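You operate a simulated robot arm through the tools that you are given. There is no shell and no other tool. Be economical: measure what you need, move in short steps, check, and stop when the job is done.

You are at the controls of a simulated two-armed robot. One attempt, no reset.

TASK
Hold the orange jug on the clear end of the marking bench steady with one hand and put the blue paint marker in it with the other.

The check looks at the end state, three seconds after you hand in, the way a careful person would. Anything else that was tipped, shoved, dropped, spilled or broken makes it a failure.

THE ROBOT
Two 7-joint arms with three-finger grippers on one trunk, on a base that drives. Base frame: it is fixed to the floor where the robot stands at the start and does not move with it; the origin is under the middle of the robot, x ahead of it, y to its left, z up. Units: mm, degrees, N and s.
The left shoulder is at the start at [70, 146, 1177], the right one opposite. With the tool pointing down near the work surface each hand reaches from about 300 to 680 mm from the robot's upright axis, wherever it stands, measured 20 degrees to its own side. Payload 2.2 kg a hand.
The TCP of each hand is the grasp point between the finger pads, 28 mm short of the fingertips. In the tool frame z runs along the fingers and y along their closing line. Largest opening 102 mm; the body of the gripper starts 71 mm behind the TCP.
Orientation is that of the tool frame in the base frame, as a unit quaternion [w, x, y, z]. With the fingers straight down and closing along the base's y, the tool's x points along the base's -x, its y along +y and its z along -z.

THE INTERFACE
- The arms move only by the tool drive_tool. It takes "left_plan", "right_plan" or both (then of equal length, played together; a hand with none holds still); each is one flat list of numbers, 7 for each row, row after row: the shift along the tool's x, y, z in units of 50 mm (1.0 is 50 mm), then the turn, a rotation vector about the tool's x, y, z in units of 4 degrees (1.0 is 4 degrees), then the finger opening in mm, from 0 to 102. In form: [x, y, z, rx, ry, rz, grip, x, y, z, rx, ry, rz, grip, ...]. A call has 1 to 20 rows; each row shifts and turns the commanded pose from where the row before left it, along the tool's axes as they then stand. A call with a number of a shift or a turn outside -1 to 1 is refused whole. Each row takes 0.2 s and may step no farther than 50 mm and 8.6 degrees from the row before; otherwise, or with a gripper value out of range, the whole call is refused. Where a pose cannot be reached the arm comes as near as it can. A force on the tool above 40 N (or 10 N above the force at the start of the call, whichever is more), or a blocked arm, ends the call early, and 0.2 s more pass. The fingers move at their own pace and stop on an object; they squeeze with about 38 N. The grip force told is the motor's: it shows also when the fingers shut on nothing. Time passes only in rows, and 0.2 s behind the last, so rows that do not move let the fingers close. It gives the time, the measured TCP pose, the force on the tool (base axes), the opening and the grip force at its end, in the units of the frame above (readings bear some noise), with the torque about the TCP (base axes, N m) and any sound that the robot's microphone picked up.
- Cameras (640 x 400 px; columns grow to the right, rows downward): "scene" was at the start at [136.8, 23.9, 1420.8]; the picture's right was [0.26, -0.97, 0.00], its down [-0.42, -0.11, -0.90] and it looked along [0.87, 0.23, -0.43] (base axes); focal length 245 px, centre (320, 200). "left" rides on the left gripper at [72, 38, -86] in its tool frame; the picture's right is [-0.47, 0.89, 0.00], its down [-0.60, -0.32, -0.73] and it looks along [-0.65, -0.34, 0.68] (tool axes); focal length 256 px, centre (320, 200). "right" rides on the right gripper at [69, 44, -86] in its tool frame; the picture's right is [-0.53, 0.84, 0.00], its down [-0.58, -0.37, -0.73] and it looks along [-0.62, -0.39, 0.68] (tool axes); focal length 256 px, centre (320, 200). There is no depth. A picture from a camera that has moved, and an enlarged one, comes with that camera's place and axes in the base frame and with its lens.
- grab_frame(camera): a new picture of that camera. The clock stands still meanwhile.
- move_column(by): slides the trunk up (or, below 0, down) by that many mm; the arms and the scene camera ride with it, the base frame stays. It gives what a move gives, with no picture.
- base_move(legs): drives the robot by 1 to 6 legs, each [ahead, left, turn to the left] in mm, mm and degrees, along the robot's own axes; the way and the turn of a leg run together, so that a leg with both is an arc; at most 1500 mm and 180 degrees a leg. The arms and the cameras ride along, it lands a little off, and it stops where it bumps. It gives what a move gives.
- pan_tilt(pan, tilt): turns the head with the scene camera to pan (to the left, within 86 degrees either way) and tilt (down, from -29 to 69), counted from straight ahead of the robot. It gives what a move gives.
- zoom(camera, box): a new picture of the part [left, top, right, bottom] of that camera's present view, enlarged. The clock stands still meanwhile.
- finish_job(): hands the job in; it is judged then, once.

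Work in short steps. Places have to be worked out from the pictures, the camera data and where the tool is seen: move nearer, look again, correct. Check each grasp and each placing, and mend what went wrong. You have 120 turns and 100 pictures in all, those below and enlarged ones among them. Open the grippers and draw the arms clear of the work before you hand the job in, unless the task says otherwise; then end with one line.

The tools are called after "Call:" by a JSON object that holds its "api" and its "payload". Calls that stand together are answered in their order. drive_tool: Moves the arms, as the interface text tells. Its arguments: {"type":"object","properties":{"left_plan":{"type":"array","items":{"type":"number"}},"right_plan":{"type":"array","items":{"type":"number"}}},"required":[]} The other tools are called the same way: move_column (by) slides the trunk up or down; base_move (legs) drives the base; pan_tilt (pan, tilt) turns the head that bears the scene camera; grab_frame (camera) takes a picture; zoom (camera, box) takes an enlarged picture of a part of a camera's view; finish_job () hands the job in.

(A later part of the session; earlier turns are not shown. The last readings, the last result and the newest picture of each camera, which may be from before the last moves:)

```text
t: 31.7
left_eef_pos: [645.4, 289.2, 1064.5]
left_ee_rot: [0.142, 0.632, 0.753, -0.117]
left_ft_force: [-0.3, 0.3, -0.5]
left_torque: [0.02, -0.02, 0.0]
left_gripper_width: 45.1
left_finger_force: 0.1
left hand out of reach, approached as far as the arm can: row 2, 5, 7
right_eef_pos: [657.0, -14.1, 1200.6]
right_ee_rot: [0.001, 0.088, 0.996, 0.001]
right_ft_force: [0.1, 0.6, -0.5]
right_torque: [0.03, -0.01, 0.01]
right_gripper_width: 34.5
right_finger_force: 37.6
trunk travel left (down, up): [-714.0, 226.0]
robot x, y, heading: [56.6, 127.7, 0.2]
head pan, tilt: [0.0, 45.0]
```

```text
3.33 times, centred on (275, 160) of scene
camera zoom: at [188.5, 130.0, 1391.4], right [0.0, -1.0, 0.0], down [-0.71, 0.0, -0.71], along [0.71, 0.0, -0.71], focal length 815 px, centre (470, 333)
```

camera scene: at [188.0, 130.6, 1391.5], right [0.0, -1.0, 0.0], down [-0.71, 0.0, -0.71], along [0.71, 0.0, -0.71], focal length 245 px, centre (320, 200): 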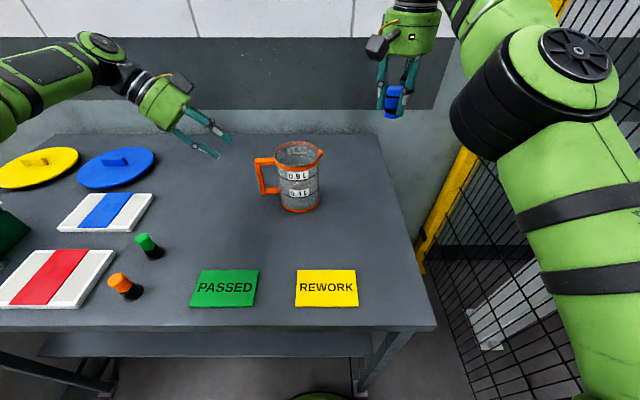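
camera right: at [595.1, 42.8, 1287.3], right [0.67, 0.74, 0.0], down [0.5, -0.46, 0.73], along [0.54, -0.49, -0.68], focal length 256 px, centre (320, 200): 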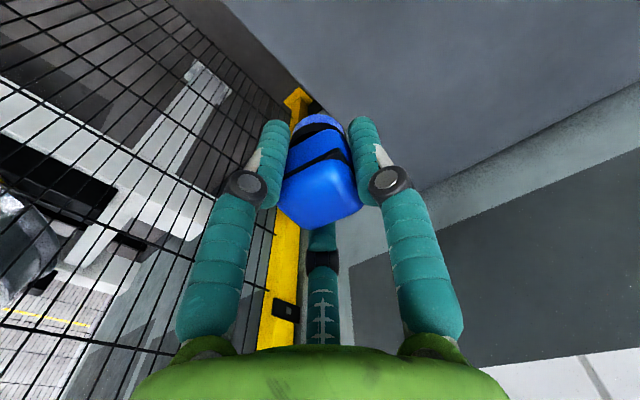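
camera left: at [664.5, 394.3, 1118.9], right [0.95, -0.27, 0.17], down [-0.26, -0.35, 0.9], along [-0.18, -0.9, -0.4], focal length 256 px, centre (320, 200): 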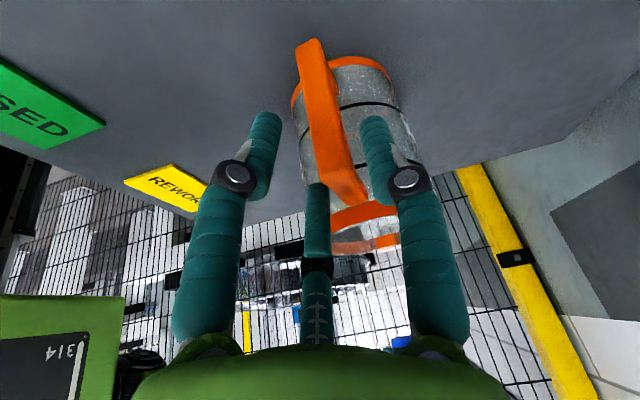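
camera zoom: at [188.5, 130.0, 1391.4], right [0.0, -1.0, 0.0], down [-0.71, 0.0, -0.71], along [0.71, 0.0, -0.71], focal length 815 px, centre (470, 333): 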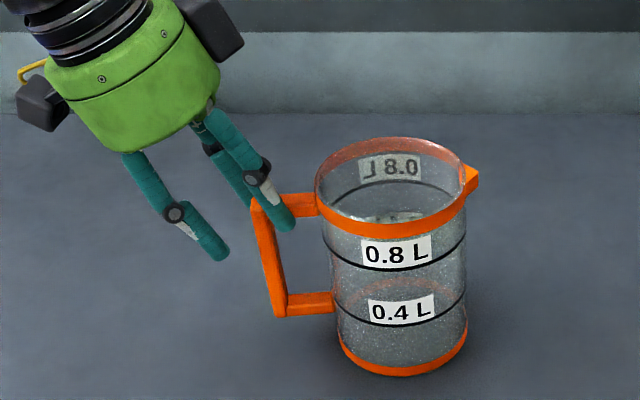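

Still about 11 mm short in x. I'll back the left hand off 60 mm and bring the base 25 mm forward (table leg and shelf look clear of it).

Call:
{"api": "drive_tool", "payload": {"left_plan": [0, 0, -0.4, 0, 0, 0, 45, 0, 0, -0.4, 0, 0, 0, 45, 0, 0, -0.4, 0, 0, 0, 45]}}

Call:
{"api": "base_move", "payload": {"legs": [[25, 0, 0]]}}

Call:
{"api": "grab_frame", "payload": {"camera": "left"}}

Call:
{"api": "grab_frame", "payload": {"camera": "scene"}}

```text
t: 32.5
left_eef_pos: [640.2, 311.1, 1121.4]
left_ee_rot: [0.14, 0.632, 0.754, -0.116]
left_ft_force: [0.2, -0.4, -0.3]
left_torque: [0.03, 0.02, -0.02]
left_gripper_width: 45.0
left_finger_force: 0.2
right_eef_pos: [656.9, -12.3, 1202.1]
right_ee_rot: [0.001, 0.088, 0.996, 0.001]
right_ft_force: [-0.9, 0.0, 0.0]
right_torque: [-0.01, 0.02, -0.02]
right_gripper_width: 34.6
right_finger_force: 38.3
trunk travel left (down, up): [-714.0, 226.0]
robot x, y, heading: [57.4, 132.0, -0.1]
head pan, tilt: [0.0, 45.0]
```

```text
t: 33.4
left_eef_pos: [660.5, 310.6, 1124.1]
left_ee_rot: [0.143, 0.632, 0.753, -0.114]
left_ft_force: [-1.6, 0.2, 1.2]
left_torque: [0.03, -0.1, 0.04]
left_gripper_width: 45.2
left_finger_force: 0.0
right_eef_pos: [674.9, -13.5, 1205.7]
right_ee_rot: [0.003, 0.087, 0.996, 0.001]
right_ft_force: [-0.8, -0.1, -0.8]
right_torque: [0.01, -0.07, -0.03]
right_gripper_width: 34.5
right_finger_force: 37.7
trunk travel left (down, up): [-714.0, 226.0]
robot x, y, heading: [81.0, 129.2, -0.1]
head pan, tilt: [0.0, 45.0]
```

```text
65 pictures are left
camera left: at [679.8, 415.7, 1179.1], right [0.95, -0.27, 0.17], down [-0.27, -0.35, 0.9], along [-0.18, -0.9, -0.41], focal length 256 px, centre (320, 200)
```

left: 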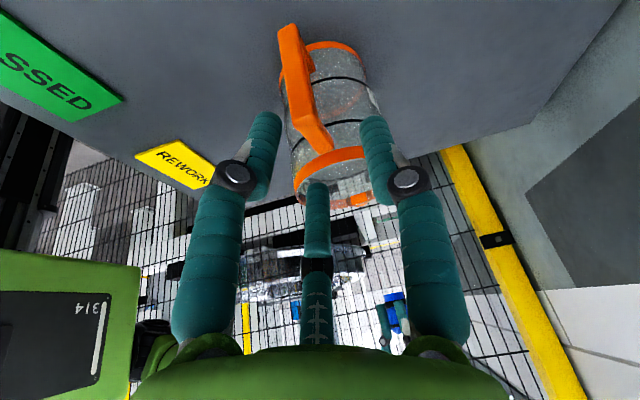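

```text
64 pictures are left
camera scene: at [206.6, 129.9, 1392.2], right [0.0, -1.0, 0.0], down [-0.7, 0.0, -0.71], along [0.71, 0.0, -0.7], focal length 245 px, centre (320, 200)
```

scene: 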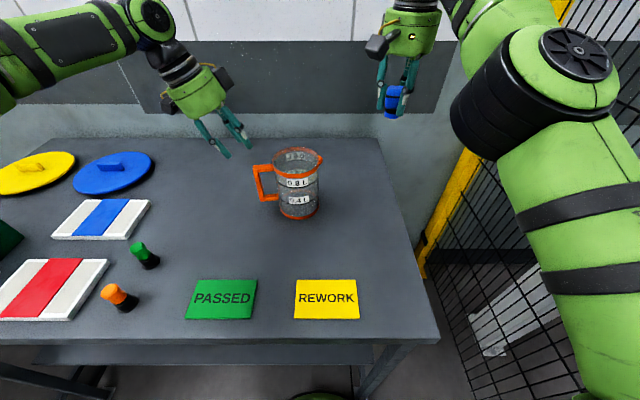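

Base moved cleanly. Let it settle and zoom on the handle for a precise fix.

Call:
{"api": "drive_tool", "payload": {"left_plan": [0, 0, 0, 0, 0, 0, 45]}}

Call:
{"api": "zoom", "payload": {"camera": "left", "box": [240, 10, 400, 210]}}

Call:
{"api": "zoom", "payload": {"camera": "scene", "box": [190, 110, 350, 230]}}

```text
t: 33.8
left_eef_pos: [666.1, 311.8, 1120.0]
left_ee_rot: [0.141, 0.631, 0.754, -0.116]
left_ft_force: [0.0, -0.6, 0.6]
left_torque: [-0.02, 0.02, -0.01]
left_gripper_width: 45.1
left_finger_force: 0.0
right_eef_pos: [681.3, -13.5, 1202.2]
right_ee_rot: [0.001, 0.089, 0.996, -0.001]
right_ft_force: [-0.3, 0.0, -0.2]
right_torque: [-0.01, -0.04, 0.03]
right_gripper_width: 34.1
right_finger_force: 38.5
trunk travel left (down, up): [-714.0, 226.0]
robot x, y, heading: [84.8, 130.5, -0.0]
head pan, tilt: [0.0, 45.0]
```

```text
2.00 times, centred on (320, 110) of left
camera zoom: at [685.8, 415.8, 1175.6], right [0.95, -0.27, 0.17], down [-0.26, -0.35, 0.9], along [-0.19, -0.9, -0.41], focal length 512 px, centre (320, 380)
```

zoom: 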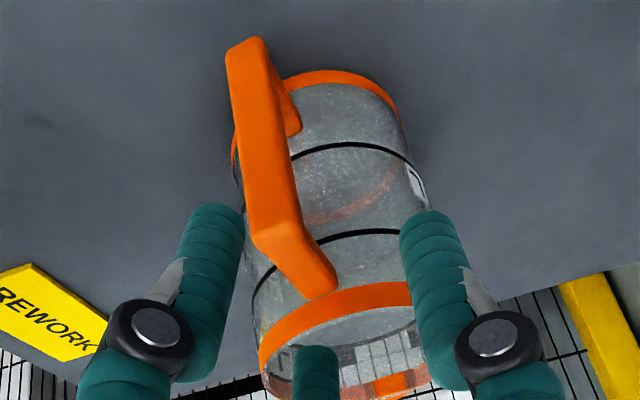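

```text
3.33 times, centred on (270, 170) of scene
camera zoom: at [213.7, 130.1, 1391.3], right [0.0, -1.0, 0.0], down [-0.71, 0.0, -0.71], along [0.71, 0.0, -0.71], focal length 815 px, centre (487, 300)
```

zoom: 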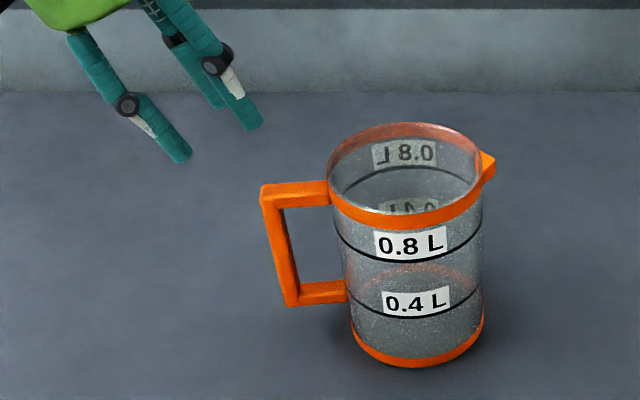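

Handle bar now fixed at about (653,275), top z ~1054. Realign and advance 60 mm again.

Call:
{"api": "drive_tool", "payload": {"left_plan": [-0.029, -0.198, 0.035, 0, 0, 0, 50, -0.029, -0.198, 0.035, 0, 0, 0, 50, 0, 0, 0.2, 0, 0, 0, 50, 0, 0, 0.2, 0, 0, 0, 50, 0, 0, 0.2, 0, 0, 0, 50, 0, 0, 0.2, 0, 0, 0, 50, 0, 0, 0.2, 0, 0, 0, 50, 0, 0, 0.2, 0, 0, 0, 50]}}

Call:
{"api": "zoom", "payload": {"camera": "left", "box": [220, 10, 420, 210]}}

Call:
{"api": "zoom", "payload": {"camera": "scene", "box": [190, 110, 350, 230]}}

```text
t: 35.5
left_eef_pos: [649.8, 283.1, 1061.4]
left_ee_rot: [0.141, 0.631, 0.754, -0.115]
left_ft_force: [0.9, 0.1, -0.2]
left_torque: [-0.01, 0.05, 0.01]
left_gripper_width: 50.0
left_finger_force: 0.0
right_eef_pos: [680.9, -13.2, 1202.0]
right_ee_rot: [0.001, 0.087, 0.996, 0.001]
right_ft_force: [0.3, 0.4, -0.6]
right_torque: [0.01, 0.0, 0.02]
right_gripper_width: 34.3
right_finger_force: 38.1
trunk travel left (down, up): [-714.0, 226.0]
robot x, y, heading: [82.1, 132.9, 0.0]
head pan, tilt: [0.0, 45.0]
```

```text
2.00 times, centred on (320, 110) of left
camera zoom: at [670.8, 387.1, 1117.3], right [0.95, -0.27, 0.17], down [-0.26, -0.35, 0.9], along [-0.19, -0.89, -0.41], focal length 512 px, centre (320, 380)
```

zoom: 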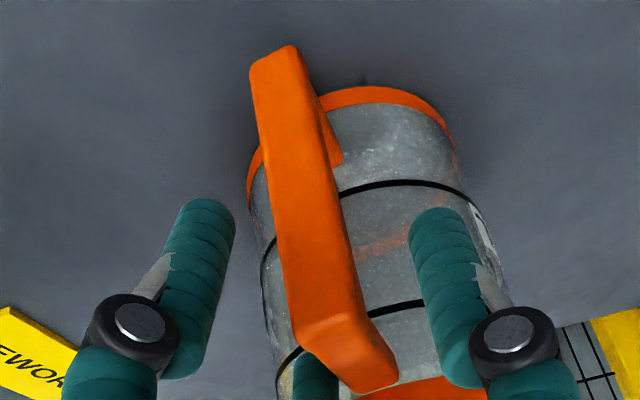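

```text
3.33 times, centred on (270, 170) of scene
camera zoom: at [213.1, 129.9, 1391.4], right [0.0, -1.0, 0.0], down [-0.71, 0.0, -0.71], along [0.71, 0.0, -0.71], focal length 815 px, centre (487, 300)
```

zoom: 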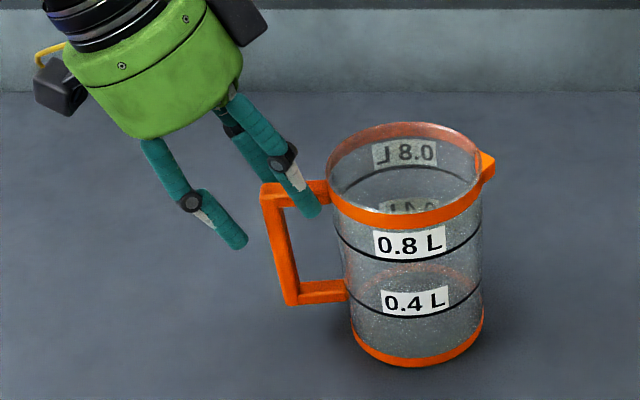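

The bar lies between the fingers; corner at about (654,279). I'll narrow to 40 mm, advance 25 mm more with a 2 mm x correction, then look once more.

Call:
{"api": "drive_tool", "payload": {"left_plan": [0, 0.046, 0.0, 0, 0, 0, 40, 0, 0, 0.125, 0, 0, 0, 40, 0, 0, 0.125, 0, 0, 0, 40, 0, 0, 0.125, 0, 0, 0, 40, 0, 0, 0.125, 0, 0, 0, 40]}}

Call:
{"api": "zoom", "payload": {"camera": "left", "box": [220, 50, 420, 250]}}

Call:
{"api": "zoom", "payload": {"camera": "scene", "box": [190, 110, 350, 230]}}

```text
t: 36.8
left_eef_pos: [653.7, 274.8, 1039.4]
left_ee_rot: [0.14, 0.632, 0.754, -0.115]
left_ft_force: [-0.4, -0.9, -0.1]
left_torque: [-0.01, 0.02, 0.02]
left_gripper_width: 40.1
left_finger_force: 0.0
right_eef_pos: [680.9, -13.5, 1202.0]
right_ee_rot: [0.001, 0.087, 0.996, 0.0]
right_ft_force: [-0.5, 0.2, -0.9]
right_torque: [-0.02, -0.01, 0.01]
right_gripper_width: 34.4
right_finger_force: 37.8
trunk travel left (down, up): [-714.0, 226.0]
robot x, y, heading: [80.9, 131.3, -0.1]
head pan, tilt: [0.0, 45.0]
```

```text
2.00 times, centred on (320, 150) of left
camera zoom: at [674.3, 378.5, 1094.2], right [0.95, -0.27, 0.17], down [-0.26, -0.35, 0.9], along [-0.19, -0.9, -0.41], focal length 512 px, centre (320, 300)
```

zoom: 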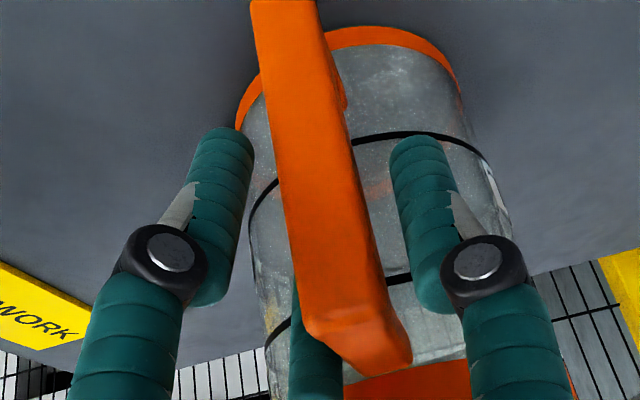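

```text
3.33 times, centred on (270, 170) of scene
camera zoom: at [213.3, 129.9, 1391.4], right [0.0, -1.0, 0.0], down [-0.71, 0.0, -0.71], along [0.71, 0.0, -0.71], focal length 815 px, centre (487, 300)
```

zoom: 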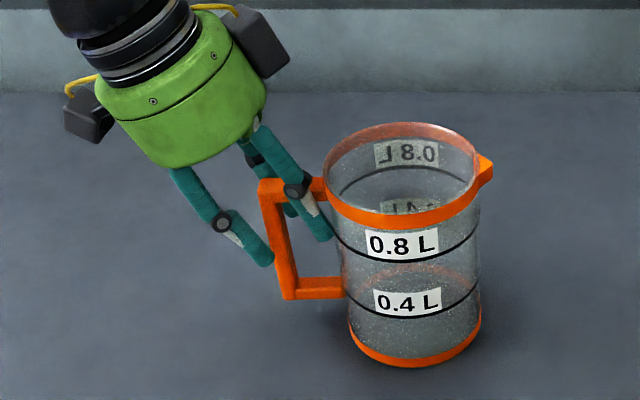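

The bar sits between the fingers; the jug may have been nudged about 2 mm, upright still. Close the left hand gently on the handle.

Call:
{"api": "drive_tool", "payload": {"left_plan": [0, 0, 0, 0, 0, 0, 30, 0, 0, 0, 0, 0, 0, 24, 0, 0, 0, 0, 0, 0, 18, 0, 0, 0, 0, 0, 0, 10, 0, 0, 0, 0, 0, 0, 0]}}

Call:
{"api": "zoom", "payload": {"camera": "left", "box": [220, 50, 420, 250]}}

Call:
{"api": "zoom", "payload": {"camera": "scene", "box": [190, 110, 350, 230]}}

```text
t: 38.0
left_eef_pos: [652.7, 273.8, 1040.3]
left_ee_rot: [0.141, 0.632, 0.753, -0.115]
left_ft_force: [-0.1, -0.1, 0.6]
left_torque: [-0.11, 0.2, -0.09]
left_gripper_width: 26.5
left_finger_force: 38.1
right_eef_pos: [680.0, -13.2, 1202.6]
right_ee_rot: [0.001, 0.087, 0.996, 0.001]
right_ft_force: [-0.8, 0.3, -0.1]
right_torque: [0.0, -0.02, 0.0]
right_gripper_width: 34.5
right_finger_force: 37.7
trunk travel left (down, up): [-714.0, 226.0]
robot x, y, heading: [85.9, 129.7, -0.0]
head pan, tilt: [0.0, 45.0]
```

```text
2.00 times, centred on (320, 150) of left
camera zoom: at [673.7, 378.4, 1094.9], right [0.95, -0.27, 0.17], down [-0.26, -0.35, 0.9], along [-0.19, -0.9, -0.41], focal length 512 px, centre (320, 300)
```

zoom: 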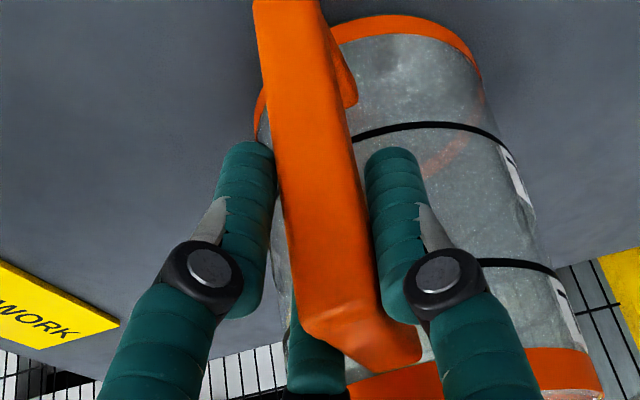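

```text
3.33 times, centred on (270, 170) of scene
camera zoom: at [212.5, 130.0, 1391.5], right [0.0, -1.0, 0.0], down [-0.71, 0.0, -0.71], along [0.71, 0.0, -0.71], focal length 815 px, centre (487, 300)
```

zoom: 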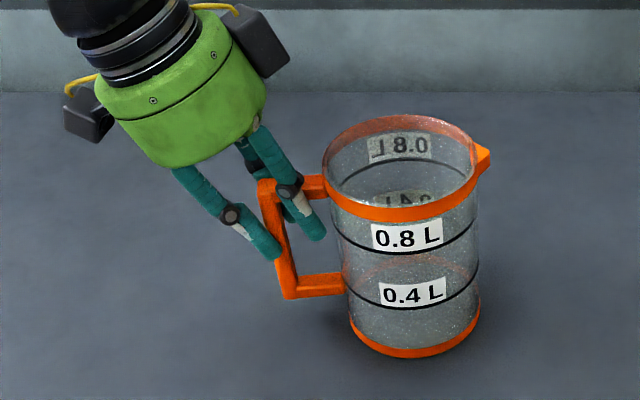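

Handle gripped (26.5 mm, 38 N), jug upright, its axis now about (670,188). To keep clear of the left hand I'll yaw the right hand −40° (camera toward the robot) and lean it 12° away from the left arm, up high where it is.

Call:
{"api": "drive_tool", "payload": {"right_plan": [0.1, 0, 0, 0, 0, -1, 0, 0.1, 0, 0, 0, 0, -1, 0, 0, 0, 0, 0, 0, -1, 0, 0, 0, 0, 0, 0, -1, 0, 0, 0, 0, 0, 0, -1, 0, 0, 0, 0, 0, 0, -1, 0, 0, 0, 0, 0, 0, -1, 0, 0, 0, 0, 0, 0, -1, 0, 0, 0, 0, 0, 0, -1, 0, 0, 0, 0, 0, 0, -1, 0, 0, 0, 0, -0.866, -0.5, 0, 0, 0, 0, 0, -0.866, -0.5, 0, 0, 0, 0, 0, -0.866, -0.5, 0, 0]}}

Call:
{"api": "grab_frame", "payload": {"camera": "scene"}}

```text
t: 40.8
left_eef_pos: [654.2, 273.7, 1039.6]
left_ee_rot: [0.141, 0.631, 0.754, -0.116]
left_ft_force: [-0.3, 0.1, 3.0]
left_torque: [-0.05, 0.15, -0.04]
left_gripper_width: 26.4
left_finger_force: 38.2
right_eef_pos: [647.1, -6.6, 1192.3]
right_ee_rot: [0.029, -0.257, 0.961, 0.102]
right_ft_force: [0.0, 0.2, -1.4]
right_torque: [-0.01, 0.03, 0.02]
right_gripper_width: 34.3
right_finger_force: 37.7
right hand out of reach, approached as far as the arm can: row 2, 6, 7, 8, 9, 10
trunk travel left (down, up): [-714.0, 226.0]
robot x, y, heading: [85.6, 127.4, 0.0]
head pan, tilt: [0.0, 45.0]
```

```text
55 pictures are left
camera scene: at [212.4, 129.6, 1391.5], right [0.0, -1.0, 0.0], down [-0.71, 0.0, -0.71], along [0.71, 0.0, -0.71], focal length 245 px, centre (320, 200)
```

scene: 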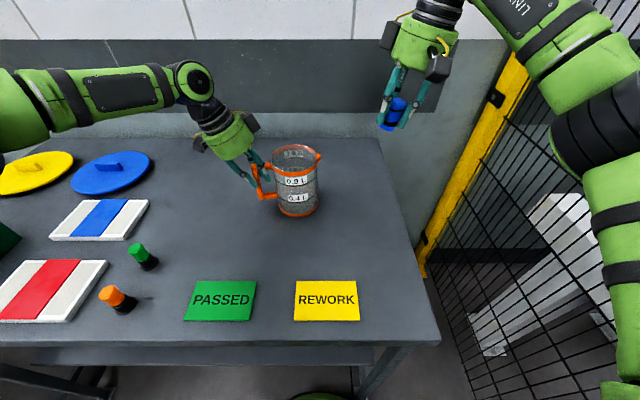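

Orientation is right; lowering slightly and moving toward the jug, stopping at y≈130, z≈1150.

Call:
{"api": "drive_tool", "payload": {"right_plan": [-0.184, 0.254, 0.175, 0, 0, 0, 0, -0.184, 0.254, 0.175, 0, 0, 0, 0, -0.184, 0.254, 0.175, 0, 0, 0, 0, -0.184, 0.254, 0.175, 0, 0, 0, 0, -0.184, 0.254, 0.175, 0, 0, 0, 0, -0.184, 0.254, 0.175, 0, 0, 0, 0, -0.184, 0.254, 0.175, 0, 0, 0, 0, -0.184, 0.254, 0.175, 0, 0, 0, 0]}}

Call:
{"api": "grab_frame", "payload": {"camera": "scene"}}

Call:
{"api": "grab_frame", "payload": {"camera": "right"}}

```text
t: 42.5
left_eef_pos: [654.9, 273.7, 1038.3]
left_ee_rot: [0.14, 0.632, 0.753, -0.116]
left_ft_force: [-1.2, -0.3, 3.3]
left_torque: [-0.19, 0.23, -0.03]
left_gripper_width: 26.1
left_finger_force: 37.8
right_eef_pos: [661.8, 131.4, 1149.4]
right_ee_rot: [0.028, -0.258, 0.96, 0.101]
right_ft_force: [0.1, 1.2, -0.3]
right_torque: [0.0, 0.02, 0.0]
right_gripper_width: 34.2
right_finger_force: 38.0
trunk travel left (down, up): [-714.0, 226.0]
robot x, y, heading: [80.9, 125.8, -0.1]
head pan, tilt: [0.0, 45.0]
```

```text
54 pictures are left
camera scene: at [212.7, 130.9, 1391.5], right [0.0, -1.0, 0.0], down [-0.71, 0.0, -0.71], along [0.71, 0.0, -0.71], focal length 245 px, centre (320, 200)
```

scene: 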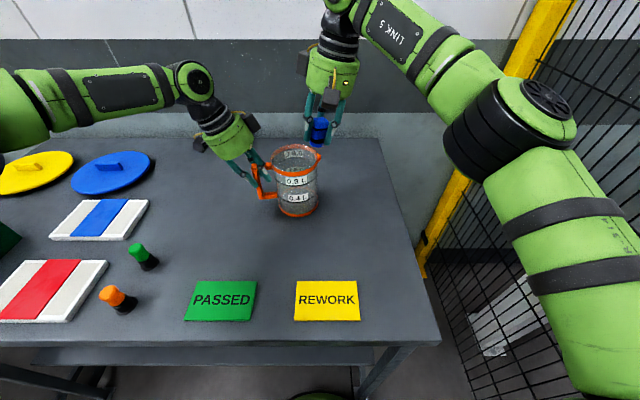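

```text
53 pictures are left
camera right: at [579.6, 116.7, 1232.4], right [0.04, 0.98, 0.21], down [0.68, -0.18, 0.71], along [0.73, 0.11, -0.67], focal length 256 px, centre (320, 200)
```

right: 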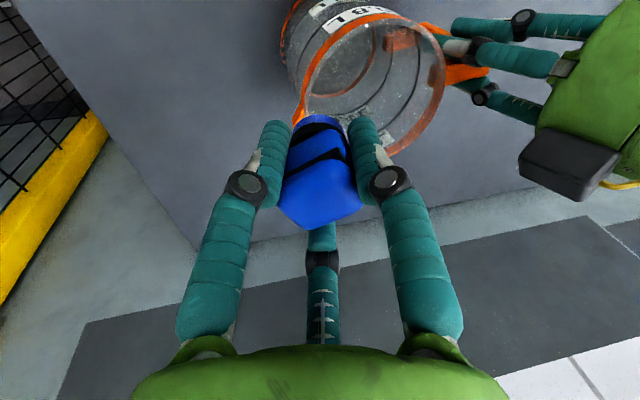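

Reach is fine. Right view puts the rim centre at about (667,189); clearance to the left hand's box should be ~30 mm. Moving over the jug mouth at z≈1130.

Call:
{"api": "drive_tool", "payload": {"right_plan": [-0.124, 0.174, 0.126, 0, 0, 0, 0, -0.124, 0.174, 0.126, 0, 0, 0, 0, -0.124, 0.174, 0.126, 0, 0, 0, 0, -0.124, 0.174, 0.126, 0, 0, 0, 0, -0.124, 0.174, 0.126, 0, 0, 0, 0]}}

Call:
{"api": "zoom", "payload": {"camera": "scene", "box": [190, 40, 390, 230]}}

Call:
{"api": "grab_frame", "payload": {"camera": "right"}}

Call:
{"api": "grab_frame", "payload": {"camera": "left"}}

```text
t: 43.8
left_eef_pos: [654.2, 273.5, 1039.8]
left_ee_rot: [0.141, 0.631, 0.754, -0.116]
left_ft_force: [-0.9, 0.4, 2.6]
left_torque: [-0.2, 0.17, -0.07]
left_gripper_width: 26.2
left_finger_force: 38.1
right_eef_pos: [662.8, 188.7, 1128.4]
right_ee_rot: [0.029, -0.258, 0.96, 0.102]
right_ft_force: [-0.5, 0.5, -0.1]
right_torque: [-0.03, 0.0, -0.01]
right_gripper_width: 34.3
right_finger_force: 38.1
trunk travel left (down, up): [-714.0, 226.0]
robot x, y, heading: [81.2, 129.2, -0.1]
head pan, tilt: [0.0, 45.0]
```

```text
2.11 times, centred on (290, 135) of scene
camera zoom: at [212.6, 130.3, 1391.5], right [0.0, -1.0, 0.0], down [-0.71, 0.0, -0.71], along [0.71, 0.0, -0.71], focal length 515 px, centre (383, 337)
```

zoom: 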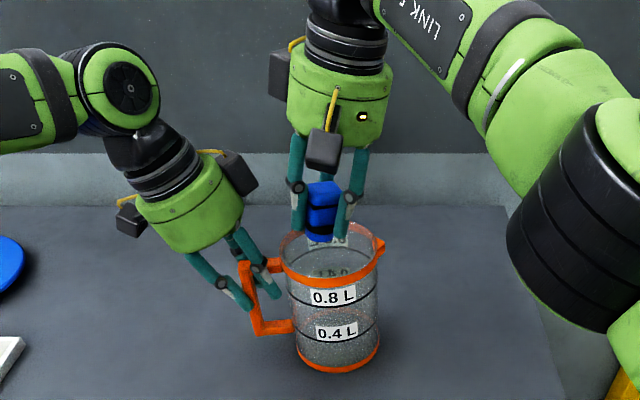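

```text
51 pictures are left
camera right: at [582.0, 174.0, 1211.7], right [0.04, 0.98, 0.21], down [0.68, -0.18, 0.71], along [0.73, 0.11, -0.67], focal length 256 px, centre (320, 200)
```

right: 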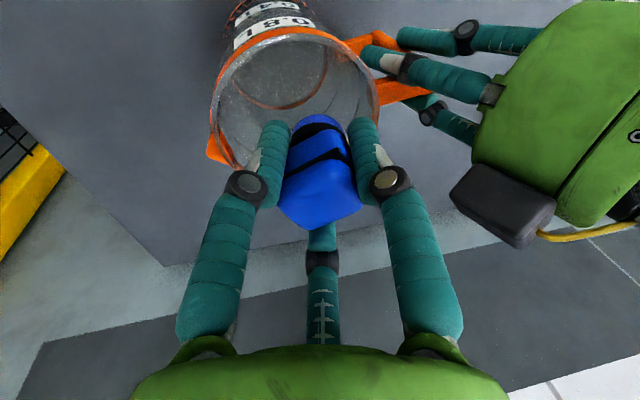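

```text
50 pictures are left
camera left: at [673.8, 378.7, 1094.8], right [0.95, -0.27, 0.17], down [-0.26, -0.35, 0.9], along [-0.19, -0.9, -0.4], focal length 256 px, centre (320, 200)
```

left: 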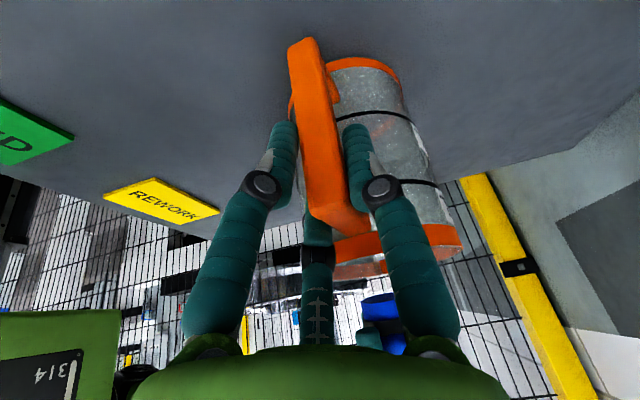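

The marker is over the mouth with clear gaps. Lowering straight down, first ~50 mm.

Call:
{"api": "drive_tool", "payload": {"right_plan": [0.014, -0.041, 0.171, 0, 0, 0, 0, 0.014, -0.041, 0.171, 0, 0, 0, 0, 0.014, -0.041, 0.171, 0, 0, 0, 0, 0.014, -0.041, 0.171, 0, 0, 0, 0, 0.014, -0.041, 0.171, 0, 0, 0, 0, 0.014, -0.041, 0.171, 0, 0, 0, 0]}}

Call:
{"api": "zoom", "payload": {"camera": "scene", "box": [230, 90, 370, 230]}}

Call:
{"api": "grab_frame", "payload": {"camera": "right"}}

```text
t: 45.1
left_eef_pos: [654.5, 273.4, 1039.8]
left_ee_rot: [0.141, 0.631, 0.754, -0.114]
left_ft_force: [-0.5, 0.7, 1.7]
left_torque: [-0.1, 0.18, -0.05]
left_gripper_width: 26.4
left_finger_force: 37.5
right_eef_pos: [668.0, 186.4, 1077.1]
right_ee_rot: [0.027, -0.258, 0.961, 0.1]
right_ft_force: [0.2, 0.1, -0.2]
right_torque: [-0.01, -0.07, 0.02]
right_gripper_width: 34.2
right_finger_force: 38.3
trunk travel left (down, up): [-714.0, 226.0]
robot x, y, heading: [79.7, 129.0, -0.2]
head pan, tilt: [0.0, 45.0]
```

```text
2.86 times, centred on (300, 160) of scene
camera zoom: at [212.7, 130.0, 1391.5], right [0.0, -1.0, 0.0], down [-0.71, 0.0, -0.71], along [0.71, 0.0, -0.71], focal length 699 px, centre (377, 314)
```

zoom: 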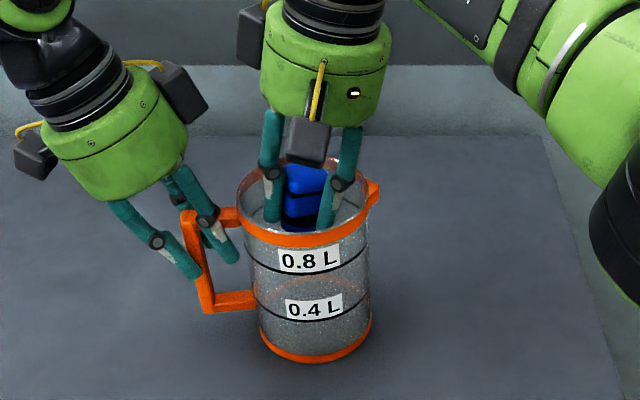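

```text
48 pictures are left
camera right: at [587.7, 172.0, 1160.0], right [0.04, 0.98, 0.21], down [0.68, -0.18, 0.71], along [0.73, 0.11, -0.67], focal length 256 px, centre (320, 200)
```

right: 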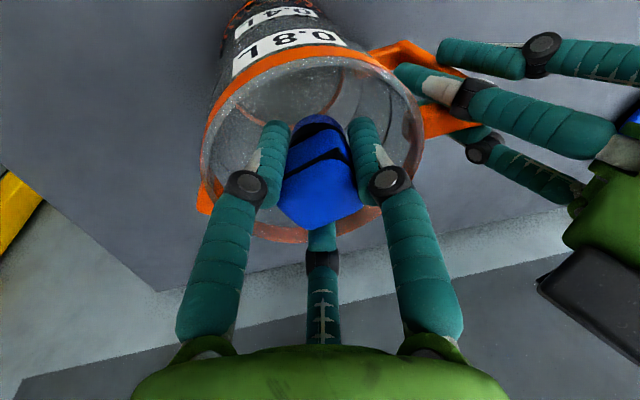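

The marker is entering the mouth centrally with no contact. Lowering another ~42 mm.

Call:
{"api": "drive_tool", "payload": {"right_plan": [0.014, -0.041, 0.171, 0, 0, 0, 0, 0.014, -0.041, 0.171, 0, 0, 0, 0, 0.014, -0.041, 0.171, 0, 0, 0, 0, 0.014, -0.041, 0.171, 0, 0, 0, 0, 0.014, -0.041, 0.171, 0, 0, 0, 0]}}

Call:
{"api": "zoom", "payload": {"camera": "scene", "box": [230, 90, 370, 230]}}

Call:
{"api": "grab_frame", "payload": {"camera": "right"}}

```text
t: 46.4
left_eef_pos: [653.0, 273.3, 1039.9]
left_ee_rot: [0.141, 0.633, 0.752, -0.116]
left_ft_force: [-0.2, -4.3, 1.1]
left_torque: [0.67, 0.06, -0.07]
left_gripper_width: 26.5
left_finger_force: 38.1
right_eef_pos: [670.8, 185.6, 1034.2]
right_ee_rot: [0.029, -0.258, 0.96, 0.102]
right_ft_force: [0.6, 6.9, 4.4]
right_torque: [-0.47, 0.12, -0.07]
right_gripper_width: 34.3
right_finger_force: 38.5
trunk travel left (down, up): [-714.0, 226.0]
robot x, y, heading: [83.3, 130.1, -0.2]
head pan, tilt: [0.0, 45.0]
```

```text
2.86 times, centred on (300, 160) of scene
camera zoom: at [212.5, 130.5, 1391.6], right [0.0, -1.0, 0.0], down [-0.71, 0.0, -0.71], along [0.71, 0.0, -0.71], focal length 699 px, centre (377, 314)
```

zoom: 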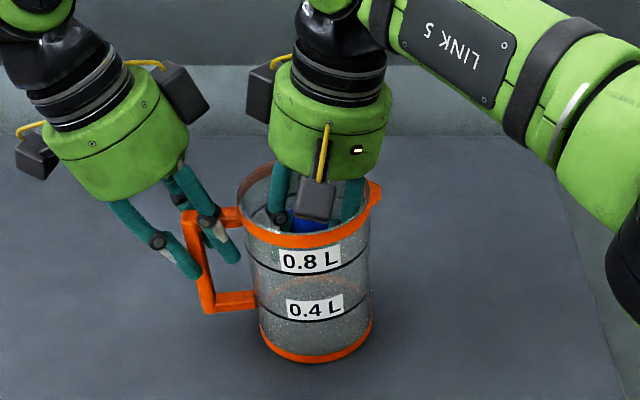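

```text
46 pictures are left
camera right: at [589.3, 171.4, 1117.0], right [0.04, 0.98, 0.21], down [0.68, -0.18, 0.71], along [0.73, 0.12, -0.67], focal length 256 px, centre (320, 200)
```

right: 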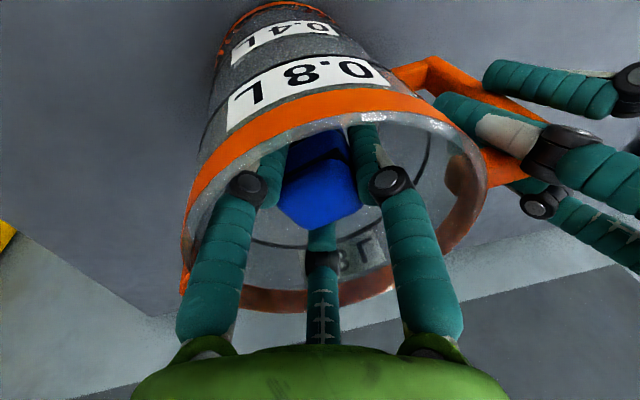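

Light side contact (7 N): a finger touches the rim's −y side. I'll shift the hand 10 mm toward +y to free it.

Call:
{"api": "drive_tool", "payload": {"right_plan": [-0.049, 0.085, 0.021, 0, 0, 0, 0, -0.049, 0.085, 0.021, 0, 0, 0, 0, 0, 0, 0, 0, 0, 0, 0]}}

Call:
{"api": "grab_frame", "payload": {"camera": "right"}}

```text
t: 47.1
left_eef_pos: [653.0, 273.3, 1039.5]
left_ee_rot: [0.14, 0.632, 0.753, -0.116]
left_ft_force: [-0.3, 0.2, 1.5]
left_torque: [-0.16, 0.18, -0.05]
left_gripper_width: 26.7
left_finger_force: 38.1
right_eef_pos: [671.6, 193.7, 1033.3]
right_ee_rot: [0.029, -0.258, 0.96, 0.101]
right_ft_force: [0.4, 0.8, -1.4]
right_torque: [0.0, 0.01, 0.01]
right_gripper_width: 34.2
right_finger_force: 37.9
trunk travel left (down, up): [-714.0, 226.0]
robot x, y, heading: [85.5, 132.0, -0.1]
head pan, tilt: [0.0, 45.0]
```

```text
45 pictures are left
camera right: at [589.8, 179.9, 1116.0], right [0.04, 0.98, 0.21], down [0.68, -0.18, 0.71], along [0.73, 0.11, -0.67], focal length 256 px, centre (320, 200)
```

right: 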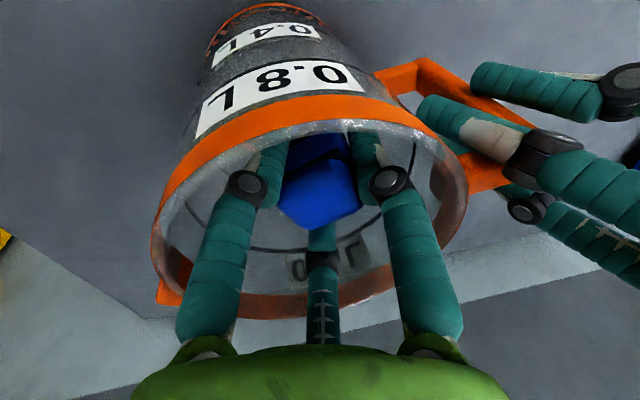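

Free of contact. I'll go 15 mm deeper along the tool axis to shorten the drop, checking the force.

Call:
{"api": "drive_tool", "payload": {"right_plan": [0, 0, 0.1, 0, 0, 0, 0, 0, 0, 0.1, 0, 0, 0, 0, 0, 0, 0.1, 0, 0, 0, 0]}}

Call:
{"api": "grab_frame", "payload": {"camera": "right"}}

```text
t: 48.0
left_eef_pos: [653.1, 274.2, 1039.9]
left_ee_rot: [0.142, 0.631, 0.753, -0.117]
left_ft_force: [0.3, 1.2, 2.7]
left_torque: [-0.11, 0.12, 0.0]
left_gripper_width: 26.4
left_finger_force: 38.3
right_eef_pos: [672.2, 198.9, 1017.5]
right_ee_rot: [0.029, -0.257, 0.961, 0.102]
right_ft_force: [-0.3, 0.0, -0.5]
right_torque: [0.03, 0.04, -0.03]
right_gripper_width: 34.3
right_finger_force: 38.0
trunk travel left (down, up): [-714.0, 226.0]
robot x, y, heading: [85.1, 132.7, 0.0]
head pan, tilt: [0.0, 45.0]
```

```text
44 pictures are left
camera right: at [590.3, 183.6, 1100.9], right [0.04, 0.98, 0.21], down [0.68, -0.18, 0.71], along [0.73, 0.11, -0.67], focal length 256 px, centre (320, 200)
```

right: 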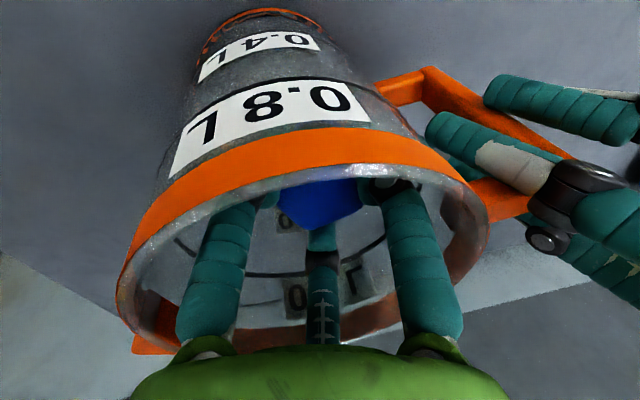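

No contact. Opening the right fingers just enough to release.

Call:
{"api": "drive_tool", "payload": {"right_plan": [0, 0, 0, 0, 0, 0, 40, 0, 0, 0, 0, 0, 0, 44, 0, 0, 0, 0, 0, 0, 44, 0, 0, 0, 0, 0, 0, 44]}}

Call:
{"api": "grab_frame", "payload": {"camera": "right"}}

Call:
{"api": "zoom", "payload": {"camera": "scene", "box": [230, 90, 370, 230]}}

```text
t: 49.0
left_eef_pos: [653.4, 273.1, 1040.2]
left_ee_rot: [0.141, 0.632, 0.753, -0.117]
left_ft_force: [-0.6, 1.0, 3.3]
left_torque: [-0.12, 0.16, -0.02]
left_gripper_width: 26.5
left_finger_force: 38.0
right_eef_pos: [670.9, 198.1, 1017.0]
right_ee_rot: [0.028, -0.257, 0.961, 0.101]
right_ft_force: [0.3, -0.5, -1.5]
right_torque: [-0.04, -0.01, 0.01]
right_gripper_width: 43.7
right_finger_force: 0.0
trunk travel left (down, up): [-714.0, 226.0]
robot x, y, heading: [84.8, 133.7, 0.0]
head pan, tilt: [0.0, 45.0]
```

```text
43 pictures are left
camera right: at [590.2, 183.6, 1100.9], right [0.04, 0.98, 0.21], down [0.68, -0.18, 0.71], along [0.73, 0.11, -0.67], focal length 256 px, centre (320, 200)
```

right: 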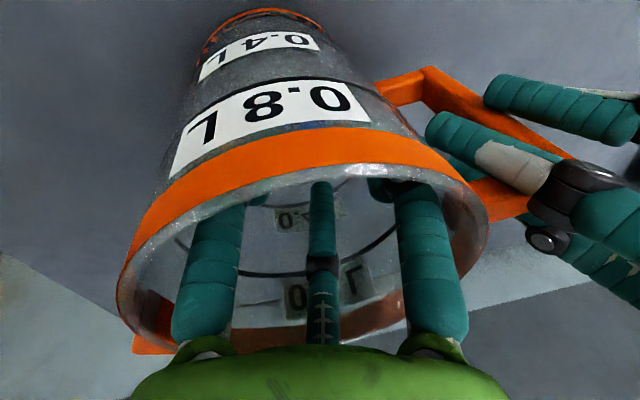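

```text
2.86 times, centred on (300, 160) of scene
camera zoom: at [212.5, 130.1, 1391.5], right [0.0, -1.0, 0.0], down [-0.71, 0.0, -0.71], along [0.71, 0.0, -0.71], focal length 699 px, centre (377, 314)
```

zoom: 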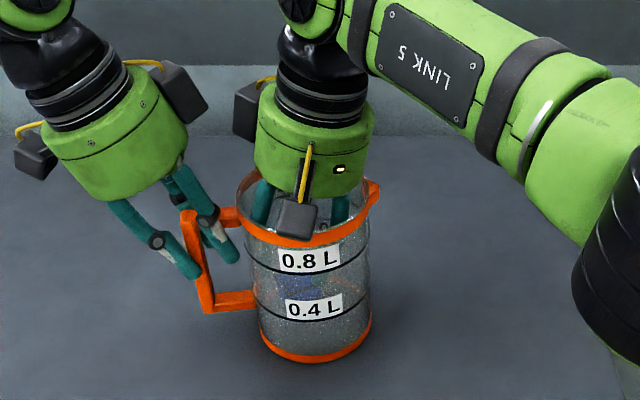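

The marker has dropped into the jug. Withdrawing the right hand along its own axis with fingers kept narrow.

Call:
{"api": "drive_tool", "payload": {"right_plan": [0, 0, -0.1, 0, 0, 0, 42, 0, 0, -0.2, 0, 0, 0, 38, 0, 0, -0.2, 0, 0, 0, 34, 0, 0, -0.2, 0, 0, 0, 34, 0, 0, -0.2, 0, 0, 0, 34, 0, 0, -0.2, 0, 0, 0, 34, 0, 0, -0.2, 0, 0, 0, 34, 0, 0, -0.2, 0, 0, 0, 34, 0, 0, -0.2, 0, 0, 0, 34, 0, 0, -0.2, 0, 0, 0, 34, 0, 0, -0.2, 0, 0, 0, 34, 0, 0, -0.2, 0, 0, 0, 34, 0, 0, -0.2, 0, 0, 0, 34, 0, 0, -0.2, 0, 0, 0, 34]}}

Call:
{"api": "zoom", "payload": {"camera": "scene", "box": [230, 90, 370, 230]}}

Call:
{"api": "grab_frame", "payload": {"camera": "right"}}

```text
t: 52.0
left_eef_pos: [653.0, 273.1, 1039.6]
left_ee_rot: [0.141, 0.631, 0.754, -0.116]
left_ft_force: [-0.3, 0.0, 1.9]
left_torque: [-0.1, 0.2, -0.01]
left_gripper_width: 26.5
left_finger_force: 38.0
right_eef_pos: [664.2, 167.4, 1147.1]
right_ee_rot: [0.029, -0.256, 0.961, 0.101]
right_ft_force: [0.6, 0.8, 0.5]
right_torque: [-0.02, 0.01, 0.02]
right_gripper_width: 34.0
right_finger_force: 0.1
right hand out of reach, approached as far as the arm can: row 12, 14
trunk travel left (down, up): [-714.0, 226.0]
robot x, y, heading: [83.7, 131.3, 0.0]
head pan, tilt: [0.0, 45.0]
```

```text
2.86 times, centred on (300, 160) of scene
camera zoom: at [212.4, 130.0, 1391.5], right [0.0, -1.0, 0.0], down [-0.71, 0.0, -0.71], along [0.71, 0.0, -0.71], focal length 699 px, centre (377, 314)
```

zoom: 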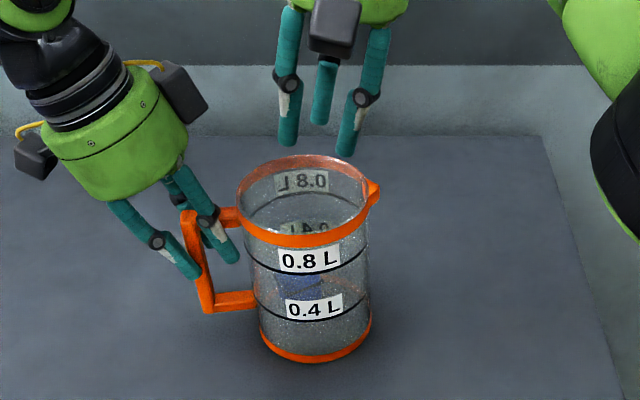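

```text
40 pictures are left
camera right: at [582.9, 153.2, 1230.9], right [0.04, 0.98, 0.21], down [0.68, -0.18, 0.71], along [0.73, 0.11, -0.67], focal length 256 px, centre (320, 200)
```

right: 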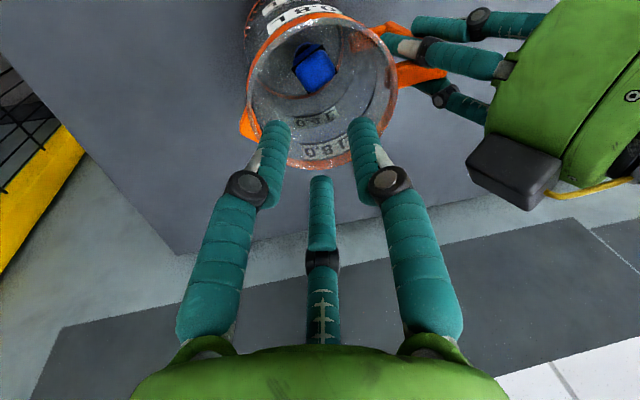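

Marker is inside the jug. Moving the right hand away to the right, then checking the jug's base before releasing the handle.

Call:
{"api": "drive_tool", "payload": {"right_plan": [0.183, -0.318, -0.079, 0, 0, 0, 34, 0.183, -0.318, -0.079, 0, 0, 0, 34, 0.183, -0.318, -0.079, 0, 0, 0, 34, 0.183, -0.318, -0.079, 0, 0, 0, 34, 0.183, -0.318, -0.079, 0, 0, 0, 34, 0.183, -0.318, -0.079, 0, 0, 0, 34, 0.183, -0.318, -0.079, 0, 0, 0, 34, 0.183, -0.318, -0.079, 0, 0, 0, 34]}}

Call:
{"api": "zoom", "payload": {"camera": "scene", "box": [250, 140, 340, 220]}}

Call:
{"api": "grab_frame", "payload": {"camera": "right"}}

```text
t: 53.8
left_eef_pos: [654.0, 273.2, 1039.8]
left_ee_rot: [0.141, 0.631, 0.754, -0.116]
left_ft_force: [-0.4, 0.6, 1.7]
left_torque: [-0.01, 0.13, 0.0]
left_gripper_width: 26.4
left_finger_force: 38.0
right_eef_pos: [663.9, 17.9, 1149.2]
right_ee_rot: [0.029, -0.257, 0.961, 0.102]
right_ft_force: [-0.5, 0.4, 0.9]
right_torque: [0.01, -0.06, 0.03]
right_gripper_width: 33.8
right_finger_force: 0.0
trunk travel left (down, up): [-714.0, 226.0]
robot x, y, heading: [87.0, 129.3, 0.2]
head pan, tilt: [0.0, 45.0]
```

```text
5.00 times, centred on (295, 180) of scene
camera zoom: at [212.5, 129.3, 1391.5], right [0.0, -1.0, 0.0], down [-0.71, 0.0, -0.71], along [0.71, 0.0, -0.71], focal length 1223 px, centre (445, 300)
```

zoom: 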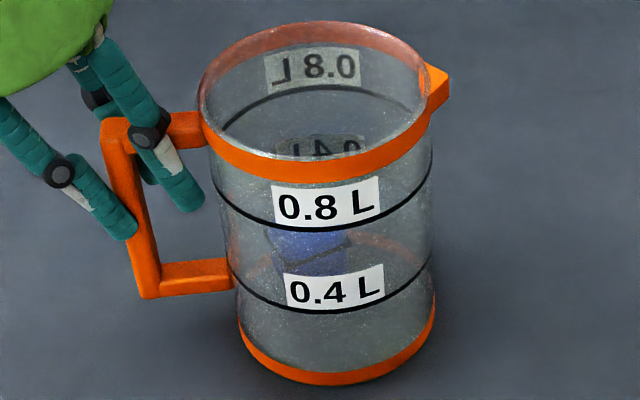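

```text
38 pictures are left
camera right: at [582.7, 2.8, 1232.3], right [0.04, 0.98, 0.21], down [0.68, -0.18, 0.71], along [0.73, 0.11, -0.67], focal length 256 px, centre (320, 200)
```

right: 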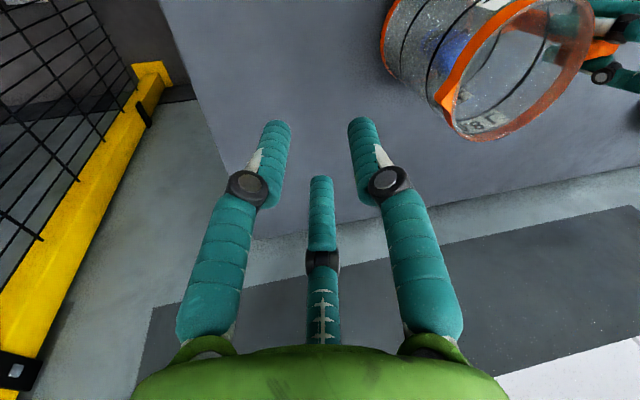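

The jug stands upright on the bench with the marker inside (perspective explains the lean; the left force reads slightly upward, i.e. table supports it). Open the left hand a little and back out along its axis.

Call:
{"api": "drive_tool", "payload": {"left_plan": [0, 0, 0, 0, 0, 0, 28, 0, 0, 0, 0, 0, 0, 31, 0, 0, 0, 0, 0, 0, 35, 0, 0, 0, 0, 0, 0, 36]}}

Call:
{"api": "zoom", "payload": {"camera": "scene", "box": [250, 140, 340, 220]}}

Call:
{"api": "zoom", "payload": {"camera": "left", "box": [220, 30, 480, 290]}}

```text
t: 54.8
left_eef_pos: [653.3, 273.3, 1040.1]
left_ee_rot: [0.141, 0.632, 0.753, -0.115]
left_ft_force: [-0.1, 0.4, -0.1]
left_torque: [0.0, -0.01, 0.03]
left_gripper_width: 36.0
left_finger_force: 0.1
right_eef_pos: [665.1, 18.7, 1148.8]
right_ee_rot: [0.028, -0.257, 0.961, 0.101]
right_ft_force: [-0.7, -0.6, -0.5]
right_torque: [-0.02, 0.01, 0.02]
right_gripper_width: 33.8
right_finger_force: 0.1
trunk travel left (down, up): [-714.0, 226.0]
robot x, y, heading: [83.9, 131.9, -0.1]
head pan, tilt: [0.0, 45.0]
```

```text
5.00 times, centred on (295, 180) of scene
camera zoom: at [212.8, 130.0, 1391.4], right [0.0, -1.0, 0.0], down [-0.71, 0.0, -0.71], along [0.71, 0.0, -0.71], focal length 1223 px, centre (445, 300)
```

zoom: 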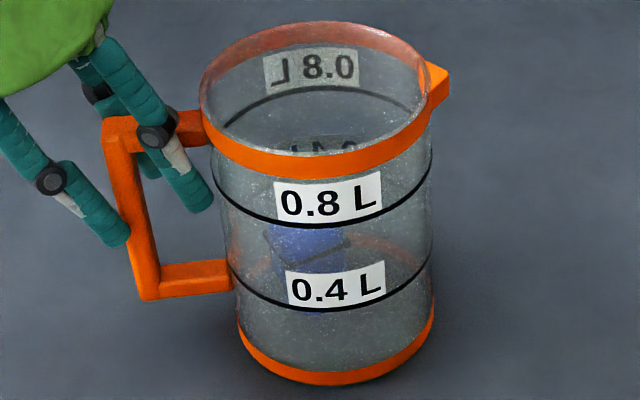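

```text
1.54 times, centred on (350, 160) of left
camera zoom: at [674.0, 378.4, 1094.7], right [0.95, -0.27, 0.17], down [-0.26, -0.35, 0.9], along [-0.19, -0.9, -0.41], focal length 394 px, centre (274, 262)
```

zoom: 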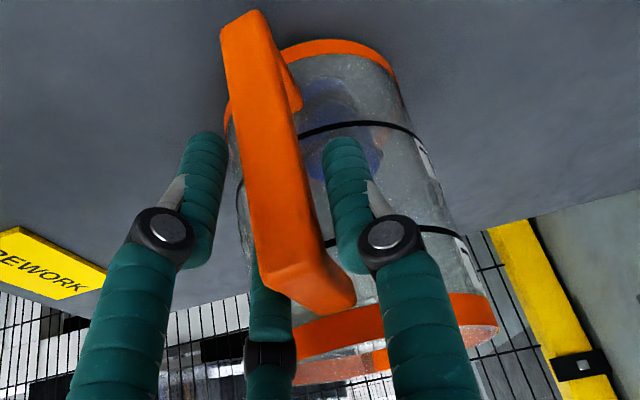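

Released with the jug unmoved and upright. Retract the left hand along its axis.

Call:
{"api": "drive_tool", "payload": {"left_plan": [0, 0, -0.1, 0, 0, 0, 38, 0, 0, -0.1, 0, 0, 0, 40, 0, 0, -0.15, 0, 0, 0, 40, 0, 0, -0.15, 0, 0, 0, 40, 0, 0, -0.2, 0, 0, 0, 40, 0, 0, -0.2, 0, 0, 0, 40, 0, 0, -0.2, 0, 0, 0, 40, 0, 0, -0.2, 0, 0, 0, 40, 0, 0, -0.2, 0, 0, 0, 40, 0, 0, -0.2, 0, 0, 0, 40, 0, 0, -0.2, 0, 0, 0, 40, 0, 0, -0.2, 0, 0, 0, 40, 0, 0, -0.2, 0, 0, 0, 40]}}

Call:
{"api": "grab_frame", "payload": {"camera": "scene"}}

```text
t: 57.5
left_eef_pos: [646.1, 315.8, 1146.4]
left_ee_rot: [0.141, 0.631, 0.753, -0.117]
left_ft_force: [-1.1, -0.4, -0.3]
left_torque: [0.0, 0.01, 0.01]
left_gripper_width: 40.1
left_finger_force: 0.0
right_eef_pos: [664.4, 18.2, 1148.8]
right_ee_rot: [0.029, -0.257, 0.961, 0.102]
right_ft_force: [0.1, -0.2, -0.6]
right_torque: [0.0, 0.01, -0.01]
right_gripper_width: 34.1
right_finger_force: 0.0
trunk travel left (down, up): [-714.0, 226.0]
robot x, y, heading: [86.1, 132.2, -0.1]
head pan, tilt: [0.0, 45.0]
```

```text
35 pictures are left
camera scene: at [212.6, 130.0, 1391.5], right [0.0, -1.0, 0.0], down [-0.71, 0.0, -0.71], along [0.71, 0.0, -0.71], focal length 245 px, centre (320, 200)
```

scene: 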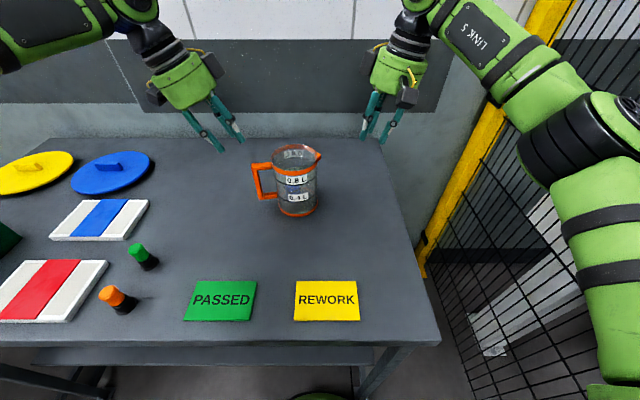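

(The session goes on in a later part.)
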